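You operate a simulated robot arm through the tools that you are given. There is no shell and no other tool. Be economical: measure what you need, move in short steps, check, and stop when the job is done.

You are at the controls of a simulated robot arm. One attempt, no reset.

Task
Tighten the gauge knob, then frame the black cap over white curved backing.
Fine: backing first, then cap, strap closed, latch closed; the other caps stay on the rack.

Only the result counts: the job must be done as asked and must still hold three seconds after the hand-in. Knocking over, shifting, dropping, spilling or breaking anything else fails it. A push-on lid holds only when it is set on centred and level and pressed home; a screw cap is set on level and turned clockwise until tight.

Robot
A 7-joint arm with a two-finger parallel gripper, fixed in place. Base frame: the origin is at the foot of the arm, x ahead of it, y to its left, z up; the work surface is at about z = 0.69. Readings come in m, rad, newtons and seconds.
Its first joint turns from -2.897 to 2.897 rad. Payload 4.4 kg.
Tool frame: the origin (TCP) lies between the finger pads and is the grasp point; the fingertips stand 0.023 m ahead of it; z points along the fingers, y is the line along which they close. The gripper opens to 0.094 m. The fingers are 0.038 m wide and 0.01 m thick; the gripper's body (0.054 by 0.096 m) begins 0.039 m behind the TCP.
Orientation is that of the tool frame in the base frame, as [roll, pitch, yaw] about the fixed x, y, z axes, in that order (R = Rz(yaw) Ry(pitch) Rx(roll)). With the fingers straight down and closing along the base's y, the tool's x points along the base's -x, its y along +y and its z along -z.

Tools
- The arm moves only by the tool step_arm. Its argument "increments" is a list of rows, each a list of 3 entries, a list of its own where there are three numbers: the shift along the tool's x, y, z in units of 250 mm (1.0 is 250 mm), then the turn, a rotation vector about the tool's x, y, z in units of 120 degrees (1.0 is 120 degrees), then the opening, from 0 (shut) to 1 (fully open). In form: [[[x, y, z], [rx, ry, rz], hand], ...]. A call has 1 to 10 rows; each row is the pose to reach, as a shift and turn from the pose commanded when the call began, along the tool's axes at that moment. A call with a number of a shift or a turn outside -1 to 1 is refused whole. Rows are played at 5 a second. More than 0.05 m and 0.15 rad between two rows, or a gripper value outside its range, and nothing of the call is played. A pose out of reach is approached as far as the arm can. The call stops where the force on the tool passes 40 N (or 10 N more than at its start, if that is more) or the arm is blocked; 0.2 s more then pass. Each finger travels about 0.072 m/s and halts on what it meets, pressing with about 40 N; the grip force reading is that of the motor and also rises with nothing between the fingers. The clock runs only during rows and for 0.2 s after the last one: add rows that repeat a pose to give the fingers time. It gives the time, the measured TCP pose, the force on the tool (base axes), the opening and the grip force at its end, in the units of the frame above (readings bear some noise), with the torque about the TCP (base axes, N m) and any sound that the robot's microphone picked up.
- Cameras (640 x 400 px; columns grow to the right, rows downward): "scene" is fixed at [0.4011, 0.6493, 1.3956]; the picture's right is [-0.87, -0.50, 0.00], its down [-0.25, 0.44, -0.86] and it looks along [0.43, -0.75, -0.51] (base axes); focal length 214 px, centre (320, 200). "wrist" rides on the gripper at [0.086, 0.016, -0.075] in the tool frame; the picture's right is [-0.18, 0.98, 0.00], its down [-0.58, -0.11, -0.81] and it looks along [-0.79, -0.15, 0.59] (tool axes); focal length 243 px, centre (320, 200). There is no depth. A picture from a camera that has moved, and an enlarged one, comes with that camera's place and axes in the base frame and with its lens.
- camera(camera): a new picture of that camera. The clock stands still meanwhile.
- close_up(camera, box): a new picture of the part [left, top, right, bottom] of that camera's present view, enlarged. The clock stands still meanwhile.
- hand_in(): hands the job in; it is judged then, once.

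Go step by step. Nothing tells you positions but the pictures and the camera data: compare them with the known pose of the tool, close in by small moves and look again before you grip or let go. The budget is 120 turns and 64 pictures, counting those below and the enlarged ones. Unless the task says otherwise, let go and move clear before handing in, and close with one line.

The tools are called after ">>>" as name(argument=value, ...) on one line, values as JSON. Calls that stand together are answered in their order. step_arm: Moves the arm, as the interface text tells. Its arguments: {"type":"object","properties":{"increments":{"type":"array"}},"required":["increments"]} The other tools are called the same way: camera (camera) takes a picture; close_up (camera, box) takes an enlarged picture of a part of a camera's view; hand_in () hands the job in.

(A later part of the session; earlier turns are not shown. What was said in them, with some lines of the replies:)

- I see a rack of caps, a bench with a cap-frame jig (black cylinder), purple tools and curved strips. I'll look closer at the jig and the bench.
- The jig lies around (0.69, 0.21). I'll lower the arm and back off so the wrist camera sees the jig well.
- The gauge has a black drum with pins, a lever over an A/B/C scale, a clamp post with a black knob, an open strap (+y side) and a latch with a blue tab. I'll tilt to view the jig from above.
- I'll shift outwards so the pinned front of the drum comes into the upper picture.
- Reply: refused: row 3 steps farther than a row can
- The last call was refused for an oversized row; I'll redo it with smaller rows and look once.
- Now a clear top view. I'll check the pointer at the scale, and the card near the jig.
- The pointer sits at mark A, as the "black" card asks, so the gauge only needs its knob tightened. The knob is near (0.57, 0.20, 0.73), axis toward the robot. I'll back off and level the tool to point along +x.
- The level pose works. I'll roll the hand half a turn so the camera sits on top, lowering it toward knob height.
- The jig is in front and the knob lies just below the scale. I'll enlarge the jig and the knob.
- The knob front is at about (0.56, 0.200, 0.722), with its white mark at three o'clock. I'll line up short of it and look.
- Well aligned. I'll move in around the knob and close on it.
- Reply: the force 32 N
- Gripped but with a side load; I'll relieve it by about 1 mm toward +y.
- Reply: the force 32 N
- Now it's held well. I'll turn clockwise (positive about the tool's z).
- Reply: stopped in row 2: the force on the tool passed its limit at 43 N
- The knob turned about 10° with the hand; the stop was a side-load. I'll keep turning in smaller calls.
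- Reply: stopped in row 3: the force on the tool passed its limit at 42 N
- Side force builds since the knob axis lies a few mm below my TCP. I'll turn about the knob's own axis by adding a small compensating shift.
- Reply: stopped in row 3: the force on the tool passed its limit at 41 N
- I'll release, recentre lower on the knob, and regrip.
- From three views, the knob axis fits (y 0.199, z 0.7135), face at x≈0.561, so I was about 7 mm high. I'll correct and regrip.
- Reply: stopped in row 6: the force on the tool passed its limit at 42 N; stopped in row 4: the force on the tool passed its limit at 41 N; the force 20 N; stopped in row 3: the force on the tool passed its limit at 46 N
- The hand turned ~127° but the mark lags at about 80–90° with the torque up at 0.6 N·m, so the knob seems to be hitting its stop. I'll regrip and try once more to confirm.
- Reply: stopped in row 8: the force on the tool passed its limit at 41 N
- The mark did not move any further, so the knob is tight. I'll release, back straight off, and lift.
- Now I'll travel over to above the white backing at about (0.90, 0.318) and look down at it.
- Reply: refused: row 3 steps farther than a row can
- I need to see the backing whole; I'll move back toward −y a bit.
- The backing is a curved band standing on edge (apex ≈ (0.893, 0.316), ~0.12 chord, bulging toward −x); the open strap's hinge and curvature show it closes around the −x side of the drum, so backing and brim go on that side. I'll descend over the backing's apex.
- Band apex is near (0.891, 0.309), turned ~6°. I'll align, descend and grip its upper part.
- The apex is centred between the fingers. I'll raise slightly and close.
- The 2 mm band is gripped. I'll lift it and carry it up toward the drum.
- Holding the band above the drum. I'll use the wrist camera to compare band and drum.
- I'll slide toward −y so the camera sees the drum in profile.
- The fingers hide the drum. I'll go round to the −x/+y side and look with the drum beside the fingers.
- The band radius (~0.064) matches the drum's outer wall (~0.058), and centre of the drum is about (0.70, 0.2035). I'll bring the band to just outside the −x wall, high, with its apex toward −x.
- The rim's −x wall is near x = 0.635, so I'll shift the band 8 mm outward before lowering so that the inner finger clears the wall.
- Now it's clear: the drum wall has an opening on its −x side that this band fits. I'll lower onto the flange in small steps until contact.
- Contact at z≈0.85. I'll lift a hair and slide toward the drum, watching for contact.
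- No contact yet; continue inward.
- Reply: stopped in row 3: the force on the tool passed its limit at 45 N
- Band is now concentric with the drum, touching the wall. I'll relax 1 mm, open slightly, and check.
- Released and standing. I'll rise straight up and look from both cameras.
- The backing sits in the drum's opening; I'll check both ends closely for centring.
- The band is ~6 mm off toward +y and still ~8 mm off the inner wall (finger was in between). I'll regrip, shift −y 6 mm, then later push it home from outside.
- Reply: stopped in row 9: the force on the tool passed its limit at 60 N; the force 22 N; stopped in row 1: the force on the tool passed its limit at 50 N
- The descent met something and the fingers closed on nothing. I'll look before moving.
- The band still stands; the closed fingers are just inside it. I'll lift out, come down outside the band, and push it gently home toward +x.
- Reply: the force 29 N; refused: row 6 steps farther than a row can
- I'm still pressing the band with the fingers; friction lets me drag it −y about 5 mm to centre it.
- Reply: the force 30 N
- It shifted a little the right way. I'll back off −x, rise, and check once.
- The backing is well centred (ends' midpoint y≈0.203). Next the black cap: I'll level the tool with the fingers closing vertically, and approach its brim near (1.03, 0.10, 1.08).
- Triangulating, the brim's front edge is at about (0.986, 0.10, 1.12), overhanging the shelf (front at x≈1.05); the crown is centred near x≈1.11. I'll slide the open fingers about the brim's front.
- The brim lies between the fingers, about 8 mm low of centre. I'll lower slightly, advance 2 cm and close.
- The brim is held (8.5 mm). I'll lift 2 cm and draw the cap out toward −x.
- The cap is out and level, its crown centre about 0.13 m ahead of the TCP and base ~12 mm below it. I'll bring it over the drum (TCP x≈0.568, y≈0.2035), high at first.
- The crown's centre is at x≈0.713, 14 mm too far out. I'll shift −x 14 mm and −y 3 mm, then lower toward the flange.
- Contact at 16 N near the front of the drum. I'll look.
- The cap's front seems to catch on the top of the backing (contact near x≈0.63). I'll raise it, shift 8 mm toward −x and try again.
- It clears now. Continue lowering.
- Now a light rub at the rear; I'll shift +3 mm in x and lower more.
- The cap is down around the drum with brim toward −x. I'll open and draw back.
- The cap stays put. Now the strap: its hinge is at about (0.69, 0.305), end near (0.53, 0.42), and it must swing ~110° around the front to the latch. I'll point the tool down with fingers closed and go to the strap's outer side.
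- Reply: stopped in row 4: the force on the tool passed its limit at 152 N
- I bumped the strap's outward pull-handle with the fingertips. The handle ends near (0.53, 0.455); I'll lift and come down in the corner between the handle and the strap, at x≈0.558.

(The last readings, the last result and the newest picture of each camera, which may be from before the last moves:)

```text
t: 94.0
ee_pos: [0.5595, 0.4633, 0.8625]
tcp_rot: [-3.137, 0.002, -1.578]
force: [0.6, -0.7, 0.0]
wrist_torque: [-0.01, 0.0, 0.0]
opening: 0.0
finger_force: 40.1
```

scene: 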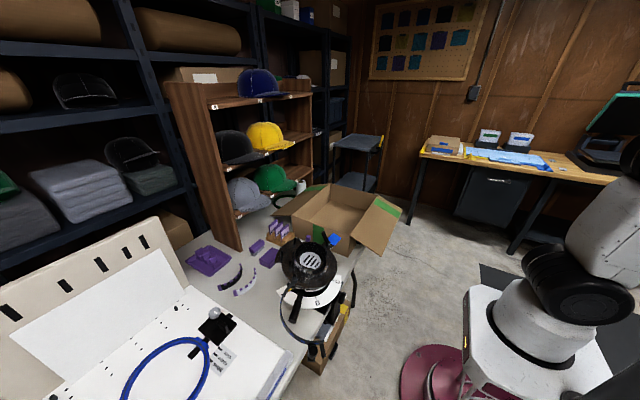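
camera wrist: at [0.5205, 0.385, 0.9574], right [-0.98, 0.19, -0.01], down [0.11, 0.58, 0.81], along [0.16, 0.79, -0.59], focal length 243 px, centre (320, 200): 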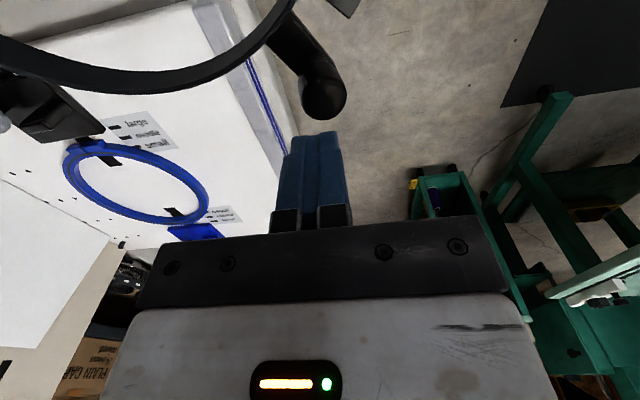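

In place outside the strap. I'll sweep in an arc about the hinge, pushing the strap round.

>>> step_arm(increments=[[[0.066, 0.038, 0], [0, 0, 0], 0], [[0.132, 0.076, 0], [0, 0, 0], 0], [[0.186, 0.117, 0], [0, 0, 0], 0], [[0.243, 0.154, 0], [0, 0, 0], 0], [[0.304, 0.185, 0], [0, 0, 0], 0], [[0.366, 0.211, 0], [0, 0, 0], 0], [[0.431, 0.232, 0], [0, 0, 0], 0], [[0.498, 0.246, 0], [0, 0, 0], 0], [[0.565, 0.255, 0], [0, 0, 0], 0], [[0.633, 0.258, 0], [0, 0, 0], 0]])

```text
t: 95.7
ee_pos: [0.4991, 0.3483, 0.8617]
tcp_rot: [-3.132, 0.004, -1.576]
force: [19.2, -3.2, -7.2]
wrist_torque: [-0.01, -0.51, 0.23]
opening: 0.0003
finger_force: 39.5
stopped in row 8: the force on the tool passed its limit at 42 N (the readings are from after the stop); the commanded pose is now the measured one
```

The finger is pressing the handle sideways; I'll use a slightly tighter arc and continue.

>>> step_arm(increments=[[[0.0, -0.012, 0], [0, 0, 0], 0], [[0.054, -0.014, 0], [0, 0, 0], 0], [[0.108, -0.014, 0], [0, 0, 0], 0], [[0.175, -0.014, 0], [0, 0, 0], 0], [[0.239, -0.014, 0], [0, 0, 0], 0], [[0.304, -0.024, 0], [0, 0, 0], 0], [[0.368, -0.037, 0], [0, 0, 0], 0], [[0.43, -0.058, 0], [0, 0, 0], 0], [[0.491, -0.082, 0], [0, 0, 0], 0]])

```text
t: 97.7
ee_pos: [0.5188, 0.2256, 0.8624]
tcp_rot: [-3.133, 0.005, -1.579]
force: [0.4, -0.8, 0.3]
wrist_torque: [-0.02, -0.01, 0.0]
opening: 0.0
finger_force: 40.4
```

>>> step_arm(increments=[[[0.06, -0.034, 0], [0, 0, 0.06], 0], [[0.114, -0.069, 0], [0, 0, 0.12], 0], [[0.166, -0.109, 0], [0, 0, 0.18], 0], [[0.214, -0.153, 0], [0, 0, 0.24], 0], [[0.258, -0.202, 0], [0, 0, 0.3], 0], [[0.298, -0.254, 0], [0, 0, 0.36], 0], [[0.334, -0.309, 0], [0, 0, 0.4], 0]])

>>> close_up(camera="scene", box=[255, 190, 415, 340])

```text
t: 99.3
ee_pos: [0.5965, 0.1409, 0.8618]
tcp_rot: [-3.139, 0.01, -2.418]
force: [0.0, 0.5, -0.5]
wrist_torque: [0.01, -0.02, -0.01]
opening: 0.0
finger_force: 40.1
```

```text
2.67 times, centred on (335, 265) of scene
camera zoom: at [0.4011, 0.6493, 1.3956], right [-0.87, -0.5, 0.0], down [-0.25, 0.44, -0.86], along [0.43, -0.75, -0.51], focal length 572 px, centre (280, 27)
```

zoom: 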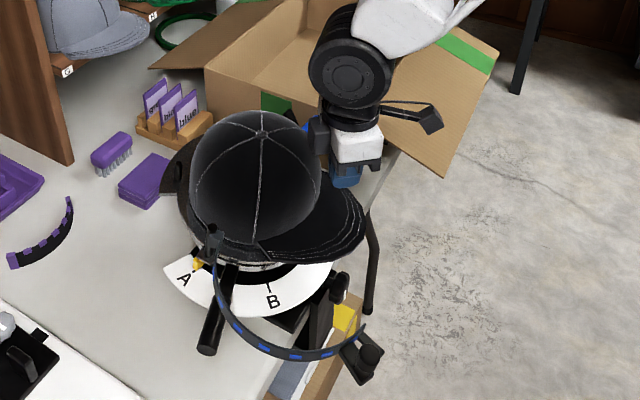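

The strap swung only ~25° and the finger slipped off; its end is now near (0.498, 0.32) with the handle sticking outward. I'll straddle that handle with open fingers instead: lift, turn, and go above it.

>>> step_arm(increments=[[[0, 0, -0.18], [0, 0, 0], 0.2], [[0, 0, -0.36], [0, 0, 0.0], 0.5], [[-0.02, 0.12, -0.36], [0, 0, 0.07], 0.5], [[-0.04, 0.24, -0.36], [0, 0, 0.14], 0.5], [[-0.06, 0.36, -0.36], [0, 0, 0.21], 0.5], [[-0.08, 0.48, -0.36], [0, 0, 0.28], 0.5], [[-0.11, 0.6, -0.36], [0, 0, 0.35], 0.5], [[-0.13, 0.7, -0.36], [0, 0, 0.42], 0.5], [[-0.15, 0.8, -0.36], [0, 0, 0.49], 0.5], [[-0.163, 0.887, -0.36], [0, 0, 0.56], 0.5]])

>>> step_arm(increments=[[[0, 0, 0], [0, 0, 0.06], 0.5], [[0, 0, 0], [0, 0, 0.11], 0.5]])

```text
t: 101.5
ee_pos: [0.4765, 0.3354, 0.9513]
tcp_rot: [3.133, 0.005, 2.693]
force: [0.2, 0.0, 0.2]
wrist_torque: [0.0, 0.0, -0.03]
opening: 0.047
finger_force: 0.2
```

```text
t: 102.1
ee_pos: [0.4778, 0.3344, 0.9511]
tcp_rot: [3.133, 0.004, 2.463]
force: [-0.2, -0.2, 0.1]
wrist_torque: [0.02, 0.02, -0.01]
opening: 0.047
finger_force: 0.1
```

>>> camera(camera="wrist")

```text
1 pictures are left
camera wrist: at [0.4201, 0.401, 1.0254], right [0.76, 0.65, 0.01], down [0.38, -0.45, 0.81], along [0.53, -0.61, -0.59], focal length 243 px, centre (320, 200)
```

wrist: 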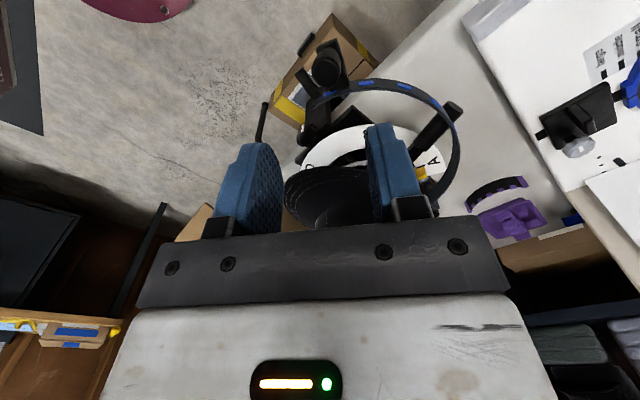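

The handle lies right below the gripper (≈(0.482, 0.333)). I'll lower over it with the fingers straddling.

>>> step_arm(increments=[[[-0.015, 0.007, 0.12], [0, 0, 0], 0.55], [[-0.015, 0.007, 0.22], [0, 0, 0], 0.55], [[-0.015, 0.007, 0.28], [0, 0, 0], 0.55], [[-0.015, 0.007, 0.33], [0, 0, 0], 0.55], [[-0.015, 0.007, 0.37], [0, 0, 0], 0.55], [[-0.015, 0.007, 0.4], [0, 0, 0], 0.55]])

>>> step_arm(increments=[[[0, 0, 0], [0, 0, 0], 0.4], [[0, 0, 0], [0, 0, 0], 0.3], [[0, 0, 0], [0, 0, 0], 0.2], [[0, 0, 0], [0, 0, 0], 0.15]])

```text
t: 103.6
ee_pos: [0.4833, 0.3363, 0.8562]
tcp_rot: [3.125, 0.004, 2.465]
force: [-6.3, 0.7, 13.0]
wrist_torque: [0.14, -0.27, 0.16]
opening: 0.0502
finger_force: 0.1
stopped in row 6: the force on the tool passed its limit at 53 N (the readings are from after the stop); the commanded pose is now the measured one
```

```text
t: 104.6
ee_pos: [0.4844, 0.3355, 0.8551]
tcp_rot: [3.127, 0.004, 2.464]
force: [-0.3, 1.1, 0.0]
wrist_torque: [0.47, 0.04, 0.12]
opening: 0.0206
finger_force: 40.2
```

I have hold of the handle (20 mm). Now I'll swing it about the hinge, turning the hand with it.

>>> step_arm(increments=[[[-0.039, -0.06, 0], [0, 0, -0.0417], 0.15], [[-0.083, -0.118, 0], [0, 0, -0.0833], 0.15], [[-0.132, -0.17, 0], [0, 0, -0.125], 0.15], [[-0.185, -0.219, 0], [0, 0, -0.1667], 0.15], [[-0.242, -0.262, 0], [0, 0, -0.2083], 0.15], [[-0.303, -0.3, 0], [0, 0, -0.25], 0.15]])

```text
t: 106.0
ee_pos: [0.4953, 0.2286, 0.8554]
tcp_rot: [3.131, 0.011, 2.991]
force: [-0.1, 0.8, 6.2]
wrist_torque: [0.18, -0.22, 0.05]
opening: 0.0193
finger_force: 39.9
```

Smooth. The same relative motion again for the next 30°.

>>> step_arm(increments=[[[-0.039, -0.06, 0], [0, 0, -0.0417], 0.15], [[-0.083, -0.118, 0], [0, 0, -0.0833], 0.15], [[-0.132, -0.17, 0], [0, 0, -0.125], 0.15], [[-0.185, -0.219, 0], [0, 0, -0.1667], 0.15], [[-0.242, -0.262, 0], [0, 0, -0.2083], 0.15], [[-0.303, -0.3, 0], [0, 0, -0.25], 0.15]])

```text
t: 106.4
ee_pos: [0.5039, 0.2124, 0.8559]
tcp_rot: [3.132, 0.014, 3.081]
force: [-5.7, -1.3, 10.9]
wrist_torque: [-0.02, 0.14, 0.12]
opening: 0.0197
finger_force: 40.5
stopped in row 2: the force on the tool passed its limit at 42 N (the readings are from after the stop); the commanded pose is now the measured one
```

>>> step_arm(increments=[[[0, 0, -0.008], [0, 0, 0], 0.15], [[-0.02, -0.03, -0.008], [0, 0, -0.021], 0.15], [[-0.039, -0.06, -0.008], [0, 0, -0.0417], 0.15], [[-0.061, -0.089, -0.008], [0, 0, -0.0625], 0.15], [[-0.083, -0.118, -0.008], [0, 0, -0.0833], 0.15], [[-0.107, -0.144, -0.008], [0, 0, -0.104], 0.15], [[-0.132, -0.17, -0.008], [0, 0, -0.125], 0.15]])

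```text
t: 107.7
ee_pos: [0.5233, 0.1787, 0.8595]
tcp_rot: [3.135, 0.014, -3.018]
force: [-8.6, -5.5, 9.2]
wrist_torque: [-0.4, 0.51, -0.07]
opening: 0.0199
finger_force: 40.5
stopped in row 6: the force on the tool passed its limit at 42 N (the readings are from after the stop); the commanded pose is now the measured one
```

>>> step_arm(increments=[[[0, 0, -0.014], [0, 0, 0], 0.15], [[-0.02, -0.03, -0.016], [0, 0, -0.021], 0.15], [[-0.039, -0.06, -0.018], [0, 0, -0.0417], 0.15], [[-0.061, -0.089, -0.02], [0, 0, -0.0625], 0.15], [[-0.083, -0.118, -0.022], [0, 0, -0.0833], 0.15], [[-0.107, -0.144, -0.024], [0, 0, -0.104], 0.15], [[-0.132, -0.17, -0.026], [0, 0, -0.125], 0.15]])

```text
t: 109.3
ee_pos: [0.5624, 0.1397, 0.8654]
tcp_rot: [3.137, 0.017, -2.756]
force: [-16.8, -13.9, 27.7]
wrist_torque: [-0.67, 0.38, -0.05]
opening: 0.02
finger_force: 40.2
```

>>> step_arm(increments=[[[0, 0, -0.016], [0, 0, 0], 0.15], [[0, 0, -0.02], [0, 0, 0], 0.15]])

```text
t: 109.9
ee_pos: [0.5622, 0.1408, 0.8699]
tcp_rot: [3.139, 0.013, -2.755]
force: [8.7, 1.6, -30.2]
wrist_torque: [-0.44, -0.11, -0.08]
opening: 0.02
finger_force: 40.1
```

>>> step_arm(increments=[[[0, 0, 0.009], [0, 0, 0], 0.15], [[-0.02, -0.03, 0.006], [0, 0, -0.021], 0.15], [[-0.039, -0.06, 0.003], [0, 0, -0.0417], 0.15], [[-0.061, -0.089, 0.0], [0, 0, -0.0625], 0.15], [[-0.083, -0.118, 0.0], [0, 0, -0.0833], 0.15]])

```text
t: 111.1
ee_pos: [0.5923, 0.1218, 0.8729]
tcp_rot: [-3.141, 0.018, -2.581]
force: [-18.7, -23.7, 17.0]
wrist_torque: [-0.7, -0.08, 0.05]
opening: 0.0202
finger_force: 39.7
```

Mostly a radial push now; I'll move outward ~2 mm and up 1 mm and continue the arc.

>>> step_arm(increments=[[[0.007, -0.004, -0.006], [0, 0, 0], 0.15], [[-0.013, -0.034, -0.007], [0, 0, -0.021], 0.15], [[-0.031, -0.065, -0.008], [0, 0, -0.0417], 0.15], [[-0.052, -0.095, -0.009], [0, 0, -0.0625], 0.15], [[-0.073, -0.124, -0.01], [0, 0, -0.0833], 0.15]])

```text
t: 112.4
ee_pos: [0.6256, 0.1069, 0.8766]
tcp_rot: [-3.138, 0.017, -2.41]
force: [-13.2, 2.7, 12.8]
wrist_torque: [-0.73, 0.36, 0.04]
opening: 0.0202
finger_force: 40.1
stopped in row 5: the force on the tool passed its limit at 47 N (the readings are from after the stop); the commanded pose is now the measured one
```

>>> step_arm(increments=[[[0.0, 0.0, -0.006], [0, 0, 0], 0.15], [[-0.018, -0.03, -0.006], [0, 0, -0.021], 0.15], [[-0.035, -0.061, -0.007], [0, 0, -0.0417], 0.15], [[-0.056, -0.091, -0.008], [0, 0, -0.0625], 0.15], [[-0.077, -0.12, -0.009], [0, 0, -0.0833], 0.15]])

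```text
t: 112.9
ee_pos: [0.6265, 0.1061, 0.8767]
tcp_rot: [-3.14, 0.016, -2.39]
force: [-23.7, 5.4, 14.1]
wrist_torque: [-0.29, 0.12, 0.02]
opening: 0.0205
finger_force: 40.1
stopped in row 2: the force on the tool passed its limit at 52 N (the readings are from after the stop); the commanded pose is now the measured one
```

Geometry suggests the strap end (≈(0.64, 0.12)) is now drawn round to the latch side. I'll release the handle, rise straight up and use the last picture on the strap end and latch.

>>> step_arm(increments=[[[0, 0, 0], [0, 0, 0], 0.3], [[0, 0, 0], [0, 0, 0], 0.45], [[0, 0, -0.12], [0, 0, 0], 0.45], [[0, 0, -0.3], [0, 0, 0], 0.45], [[0, 0, -0.45], [0, 0, 0], 0.45]])

>>> close_up(camera="wrist", box=[170, 0, 450, 175])

```text
t: 114.1
ee_pos: [0.6272, 0.1051, 0.9905]
tcp_rot: [-3.14, 0.017, -2.392]
force: [0.1, -0.4, -0.6]
wrist_torque: [0.02, 0.0, 0.01]
opening: 0.0424
finger_force: 0.1
```

```text
2.29 times, centred on (310, 88) of wrist
camera zoom: at [0.5511, 0.0568, 1.0633], right [-0.54, 0.84, 0.0], down [0.49, 0.31, 0.82], along [0.69, 0.44, -0.58], focal length 555 px, centre (343, 457)
```

zoom: 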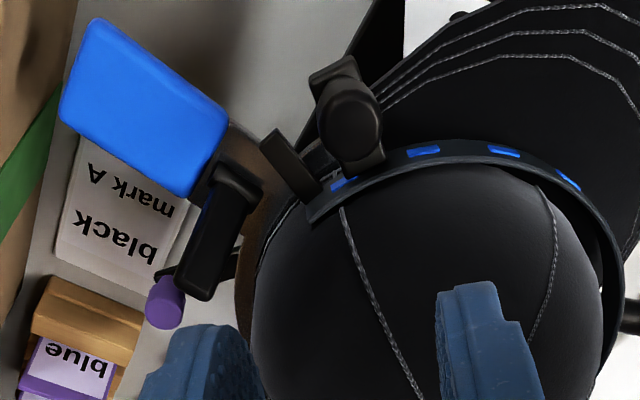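

Very clear: the strap is snug round the crown above the brim and stays. The latch is the black lever pivoting about a y-axis at ≈(0.689, 0.088, 0.82), leaning to +x; it must swing toward −x over the strap's hook at ≈(0.64, 0.087). I'll go to its +x side with closed fingers.

>>> step_arm(increments=[[[-0.046, -0.059, 0], [0, 0, 0.06], 0.2], [[-0.093, -0.118, 0], [0, 0, 0.12], 0], [[-0.139, -0.177, 0], [0, 0, 0.18], 0], [[-0.185, -0.235, 0], [0, 0, 0.24], 0], [[-0.232, -0.294, 0], [0, 0, 0.3], 0], [[-0.285, -0.36, 0], [0, 0, 0.36], 0]])

```text
t: 115.5
ee_pos: [0.7406, 0.0863, 0.9918]
tcp_rot: [3.131, 0.014, 3.139]
force: [-0.1, -0.6, 0.3]
wrist_torque: [-0.02, -0.03, 0.04]
opening: 0.0
finger_force: 40.0
```

>>> step_arm(increments=[[[0, 0.007, 0.15], [0, 0, 0], 0], [[0, 0.007, 0.3], [0, 0, 0], 0], [[0, 0.007, 0.4], [0, 0, 0], 0], [[0, 0.007, 0.45], [0, 0, 0], 0], [[0, 0.007, 0.49], [0, 0, 0], 0]])

```text
t: 116.7
ee_pos: [0.7423, 0.0908, 0.8684]
tcp_rot: [3.129, 0.014, 3.139]
force: [-0.2, 0.5, -0.3]
wrist_torque: [0.01, -0.02, -0.01]
opening: 0.0
finger_force: 40.5
```

Free. Now push toward −x in small steps.

>>> step_arm(increments=[[[0.03, -0.008, 0], [0, 0, 0], 0], [[0.06, -0.008, 0], [0, 0, 0], 0], [[0.09, -0.008, 0], [0, 0, 0], 0], [[0.12, -0.008, 0], [0, 0, 0], 0], [[0.15, -0.008, 0], [0, 0, 0], 0], [[0.18, -0.008, 0], [0, 0, 0], 0]])

```text
t: 117.5
ee_pos: [0.725, 0.0904, 0.8715]
tcp_rot: [3.128, 0.019, 3.139]
force: [3.4, 16.8, 2.7]
wrist_torque: [0.02, 0.07, -0.34]
opening: 0.0
finger_force: 40.2
stopped in row 3: the force on the tool passed its limit at 44 N (the readings are from after the stop); the commanded pose is now the measured one
```

Contact on the lever, but off to one side (+y push). I'll back off, shift 8 mm toward −y and push again.

>>> step_arm(increments=[[[-0.04, 0, 0], [0, 0, 0], 0], [[-0.04, -0.036, -0.008], [0, 0, 0], 0], [[0.0, -0.036, -0.008], [0, 0, 0], 0], [[0.025, -0.036, -0.008], [0, 0, 0], 0], [[0.05, -0.036, -0.008], [0, 0, 0], 0], [[0.075, -0.036, -0.008], [0, 0, 0], 0], [[0.1, -0.036, -0.008], [0, 0, 0], 0]])

```text
t: 119.0
ee_pos: [0.7002, 0.0794, 0.8728]
tcp_rot: [3.13, 0.02, 3.139]
force: [0.4, -1.0, 0.7]
wrist_torque: [-0.01, -0.02, 0.02]
opening: 0.0001
finger_force: 39.9
```

>>> step_arm(increments=[[[0.025, 0, 0], [0, 0, 0], 0], [[0.05, 0, 0], [0, 0, 0], 0], [[0.075, 0, 0], [0, 0, 0], 0], [[0.1, 0, 0], [0, 0, 0], 0], [[0.125, 0, 0], [0, 0, 0], 0], [[0.15, 0, 0], [0, 0, 0], 0], [[0.175, 0, 0], [0, 0, 0], 0]])

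```text
t: 120.5
ee_pos: [0.6674, 0.078, 0.8777]
tcp_rot: [3.129, 0.031, 3.139]
force: [9.2, -5.8, 11.2]
wrist_torque: [-0.02, -0.05, 0.06]
opening: 0.0
finger_force: 40.2
stopped in row 7: the force on the tool passed its limit at 70 N (the readings are from after the stop); the commanded pose is now the measured one
```

Strong contact at x≈0.667, about where lever meets hook. I'll probe whether the lever has left its open spot: rise, go over (0.711, 0.087), and come down gently.

>>> step_arm(increments=[[[-0.02, 0, -0.05], [0, 0, 0], 0], [[-0.02, 0.0, -0.2], [0, 0, 0], 0], [[-0.17, 0.036, -0.24], [0, 0, 0], 0], [[-0.17, 0.036, -0.15], [0, 0, 0], 0], [[-0.17, 0.036, -0.1], [0, 0, 0], 0], [[-0.17, 0.036, -0.06], [0, 0, 0], 0], [[-0.17, 0.036, -0.02], [0, 0, 0], 0], [[-0.17, 0.036, 0.02], [0, 0, 0], 0]])

```text
t: 122.3
ee_pos: [0.71, 0.0884, 0.8709]
tcp_rot: [3.129, 0.031, 3.138]
force: [-0.2, -0.3, 0.6]
wrist_torque: [-0.01, -0.01, 0.01]
opening: 0.0
finger_force: 39.9
```

The lever has left its open position. Now I'll press from above on its closed side to make sure it's home.

>>> step_arm(increments=[[[0, 0, -0.2], [0, 0, 0], 0], [[0.1, -0.01, -0.24], [0, 0, 0], 0], [[0.2, -0.01, -0.24], [0, 0, 0], 0], [[0.2, -0.01, -0.16], [0, 0, 0], 0], [[0.2, -0.01, -0.12], [0, 0, 0], 0], [[0.2, -0.01, -0.09], [0, 0, 0], 0], [[0.2, -0.01, -0.06], [0, 0, 0], 0], [[0.2, -0.01, -0.03], [0, 0, 0], 0], [[0.2, -0.01, 0.0], [0, 0, 0], 0]])

```text
t: 124.1
ee_pos: [0.6628, 0.0854, 0.8815]
tcp_rot: [3.13, 0.033, 3.138]
force: [-5.2, -0.9, 21.2]
wrist_torque: [0.08, 0.46, 0.03]
opening: 0.0001
finger_force: 40.6
stopped in row 9: the force on the tool passed its limit at 51 N (the readings are from after the stop); the commanded pose is now the measured one
```

>>> step_arm(increments=[[[0, 0, 0.01], [0, 0, 0], 0], [[0, 0, 0.02], [0, 0, 0], 0], [[0, 0, 0.03], [0, 0, 0], 0]])

```text
t: 124.5
ee_pos: [0.6622, 0.0857, 0.8819]
tcp_rot: [3.129, 0.035, 3.139]
force: [-8.3, -3.3, 23.1]
wrist_torque: [-0.02, 0.58, 0.11]
opening: 0.0
finger_force: 40.5
stopped in row 1: the force on the tool passed its limit at 46 N (the readings are from after the stop); the commanded pose is now the measured one
```

>>> step_arm(increments=[[[0, 0, -0.06], [0, 0, 0], 0], [[-0.075, 0, -0.06], [0, 0, 0], 0], [[-0.075, 0, 0.0], [0, 0, 0], 0], [[-0.075, 0, 0.02], [0, 0, 0], 0], [[-0.075, 0, 0.04], [0, 0, 0], 0], [[-0.075, 0, 0.06], [0, 0, 0], 0], [[-0.075, 0, 0.08], [0, 0, 0], 0], [[-0.075, 0, 0.1], [0, 0, 0], 0]])

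```text
t: 126.1
ee_pos: [0.6858, 0.0859, 0.867]
tcp_rot: [3.127, 0.042, 3.138]
force: [6.4, 0.1, 12.4]
wrist_torque: [0.05, 0.08, 0.03]
opening: 0.0001
finger_force: 40.5
stopped in row 7: the force on the tool passed its limit at 45 N (the readings are from after the stop); the commanded pose is now the measured one
```

The contact points trace a lever leaning firmly over the hook toward −x, and it won't move further under ~45 N: the latch is closed. I'll rise and move clear.

>>> step_arm(increments=[[[-0.02, 0, -0.04], [0, 0, 0], 0], [[-0.02, 0, -0.2], [0, 0, 0], 0], [[-0.02, 0, -0.38], [0, 0, 0], 0], [[-0.02, 0, -0.56], [0, 0, 0], 0], [[-0.02, 0, -0.74], [0, 0, 0], 0], [[-0.02, 0, -0.92], [0, 0, 0], 0]])

```text
t: 127.5
ee_pos: [0.6796, 0.0835, 1.095]
tcp_rot: [3.128, 0.039, 3.139]
force: [-1.0, -0.2, -0.7]
wrist_torque: [-0.01, -0.01, -0.03]
opening: 0.0
finger_force: 40.0
```

The arm is clear, nothing is held, and there are no pictures left to check with, so I'm handing in.

>>> hand_in()

```text
The job is handed in.
```

I've handed the job in: the knob is tight at mark A, the white backing and then the black cap are on the drum, and the strap and latch are closed. I had no pictures left for the latch, so I judged it closed by feel: the lever rests over the strap hook and didn't move under about 45 N. While closing the strap, the fingertips hit its handle hard once (about 150 N); the picture afterwards showed nothing out of place.
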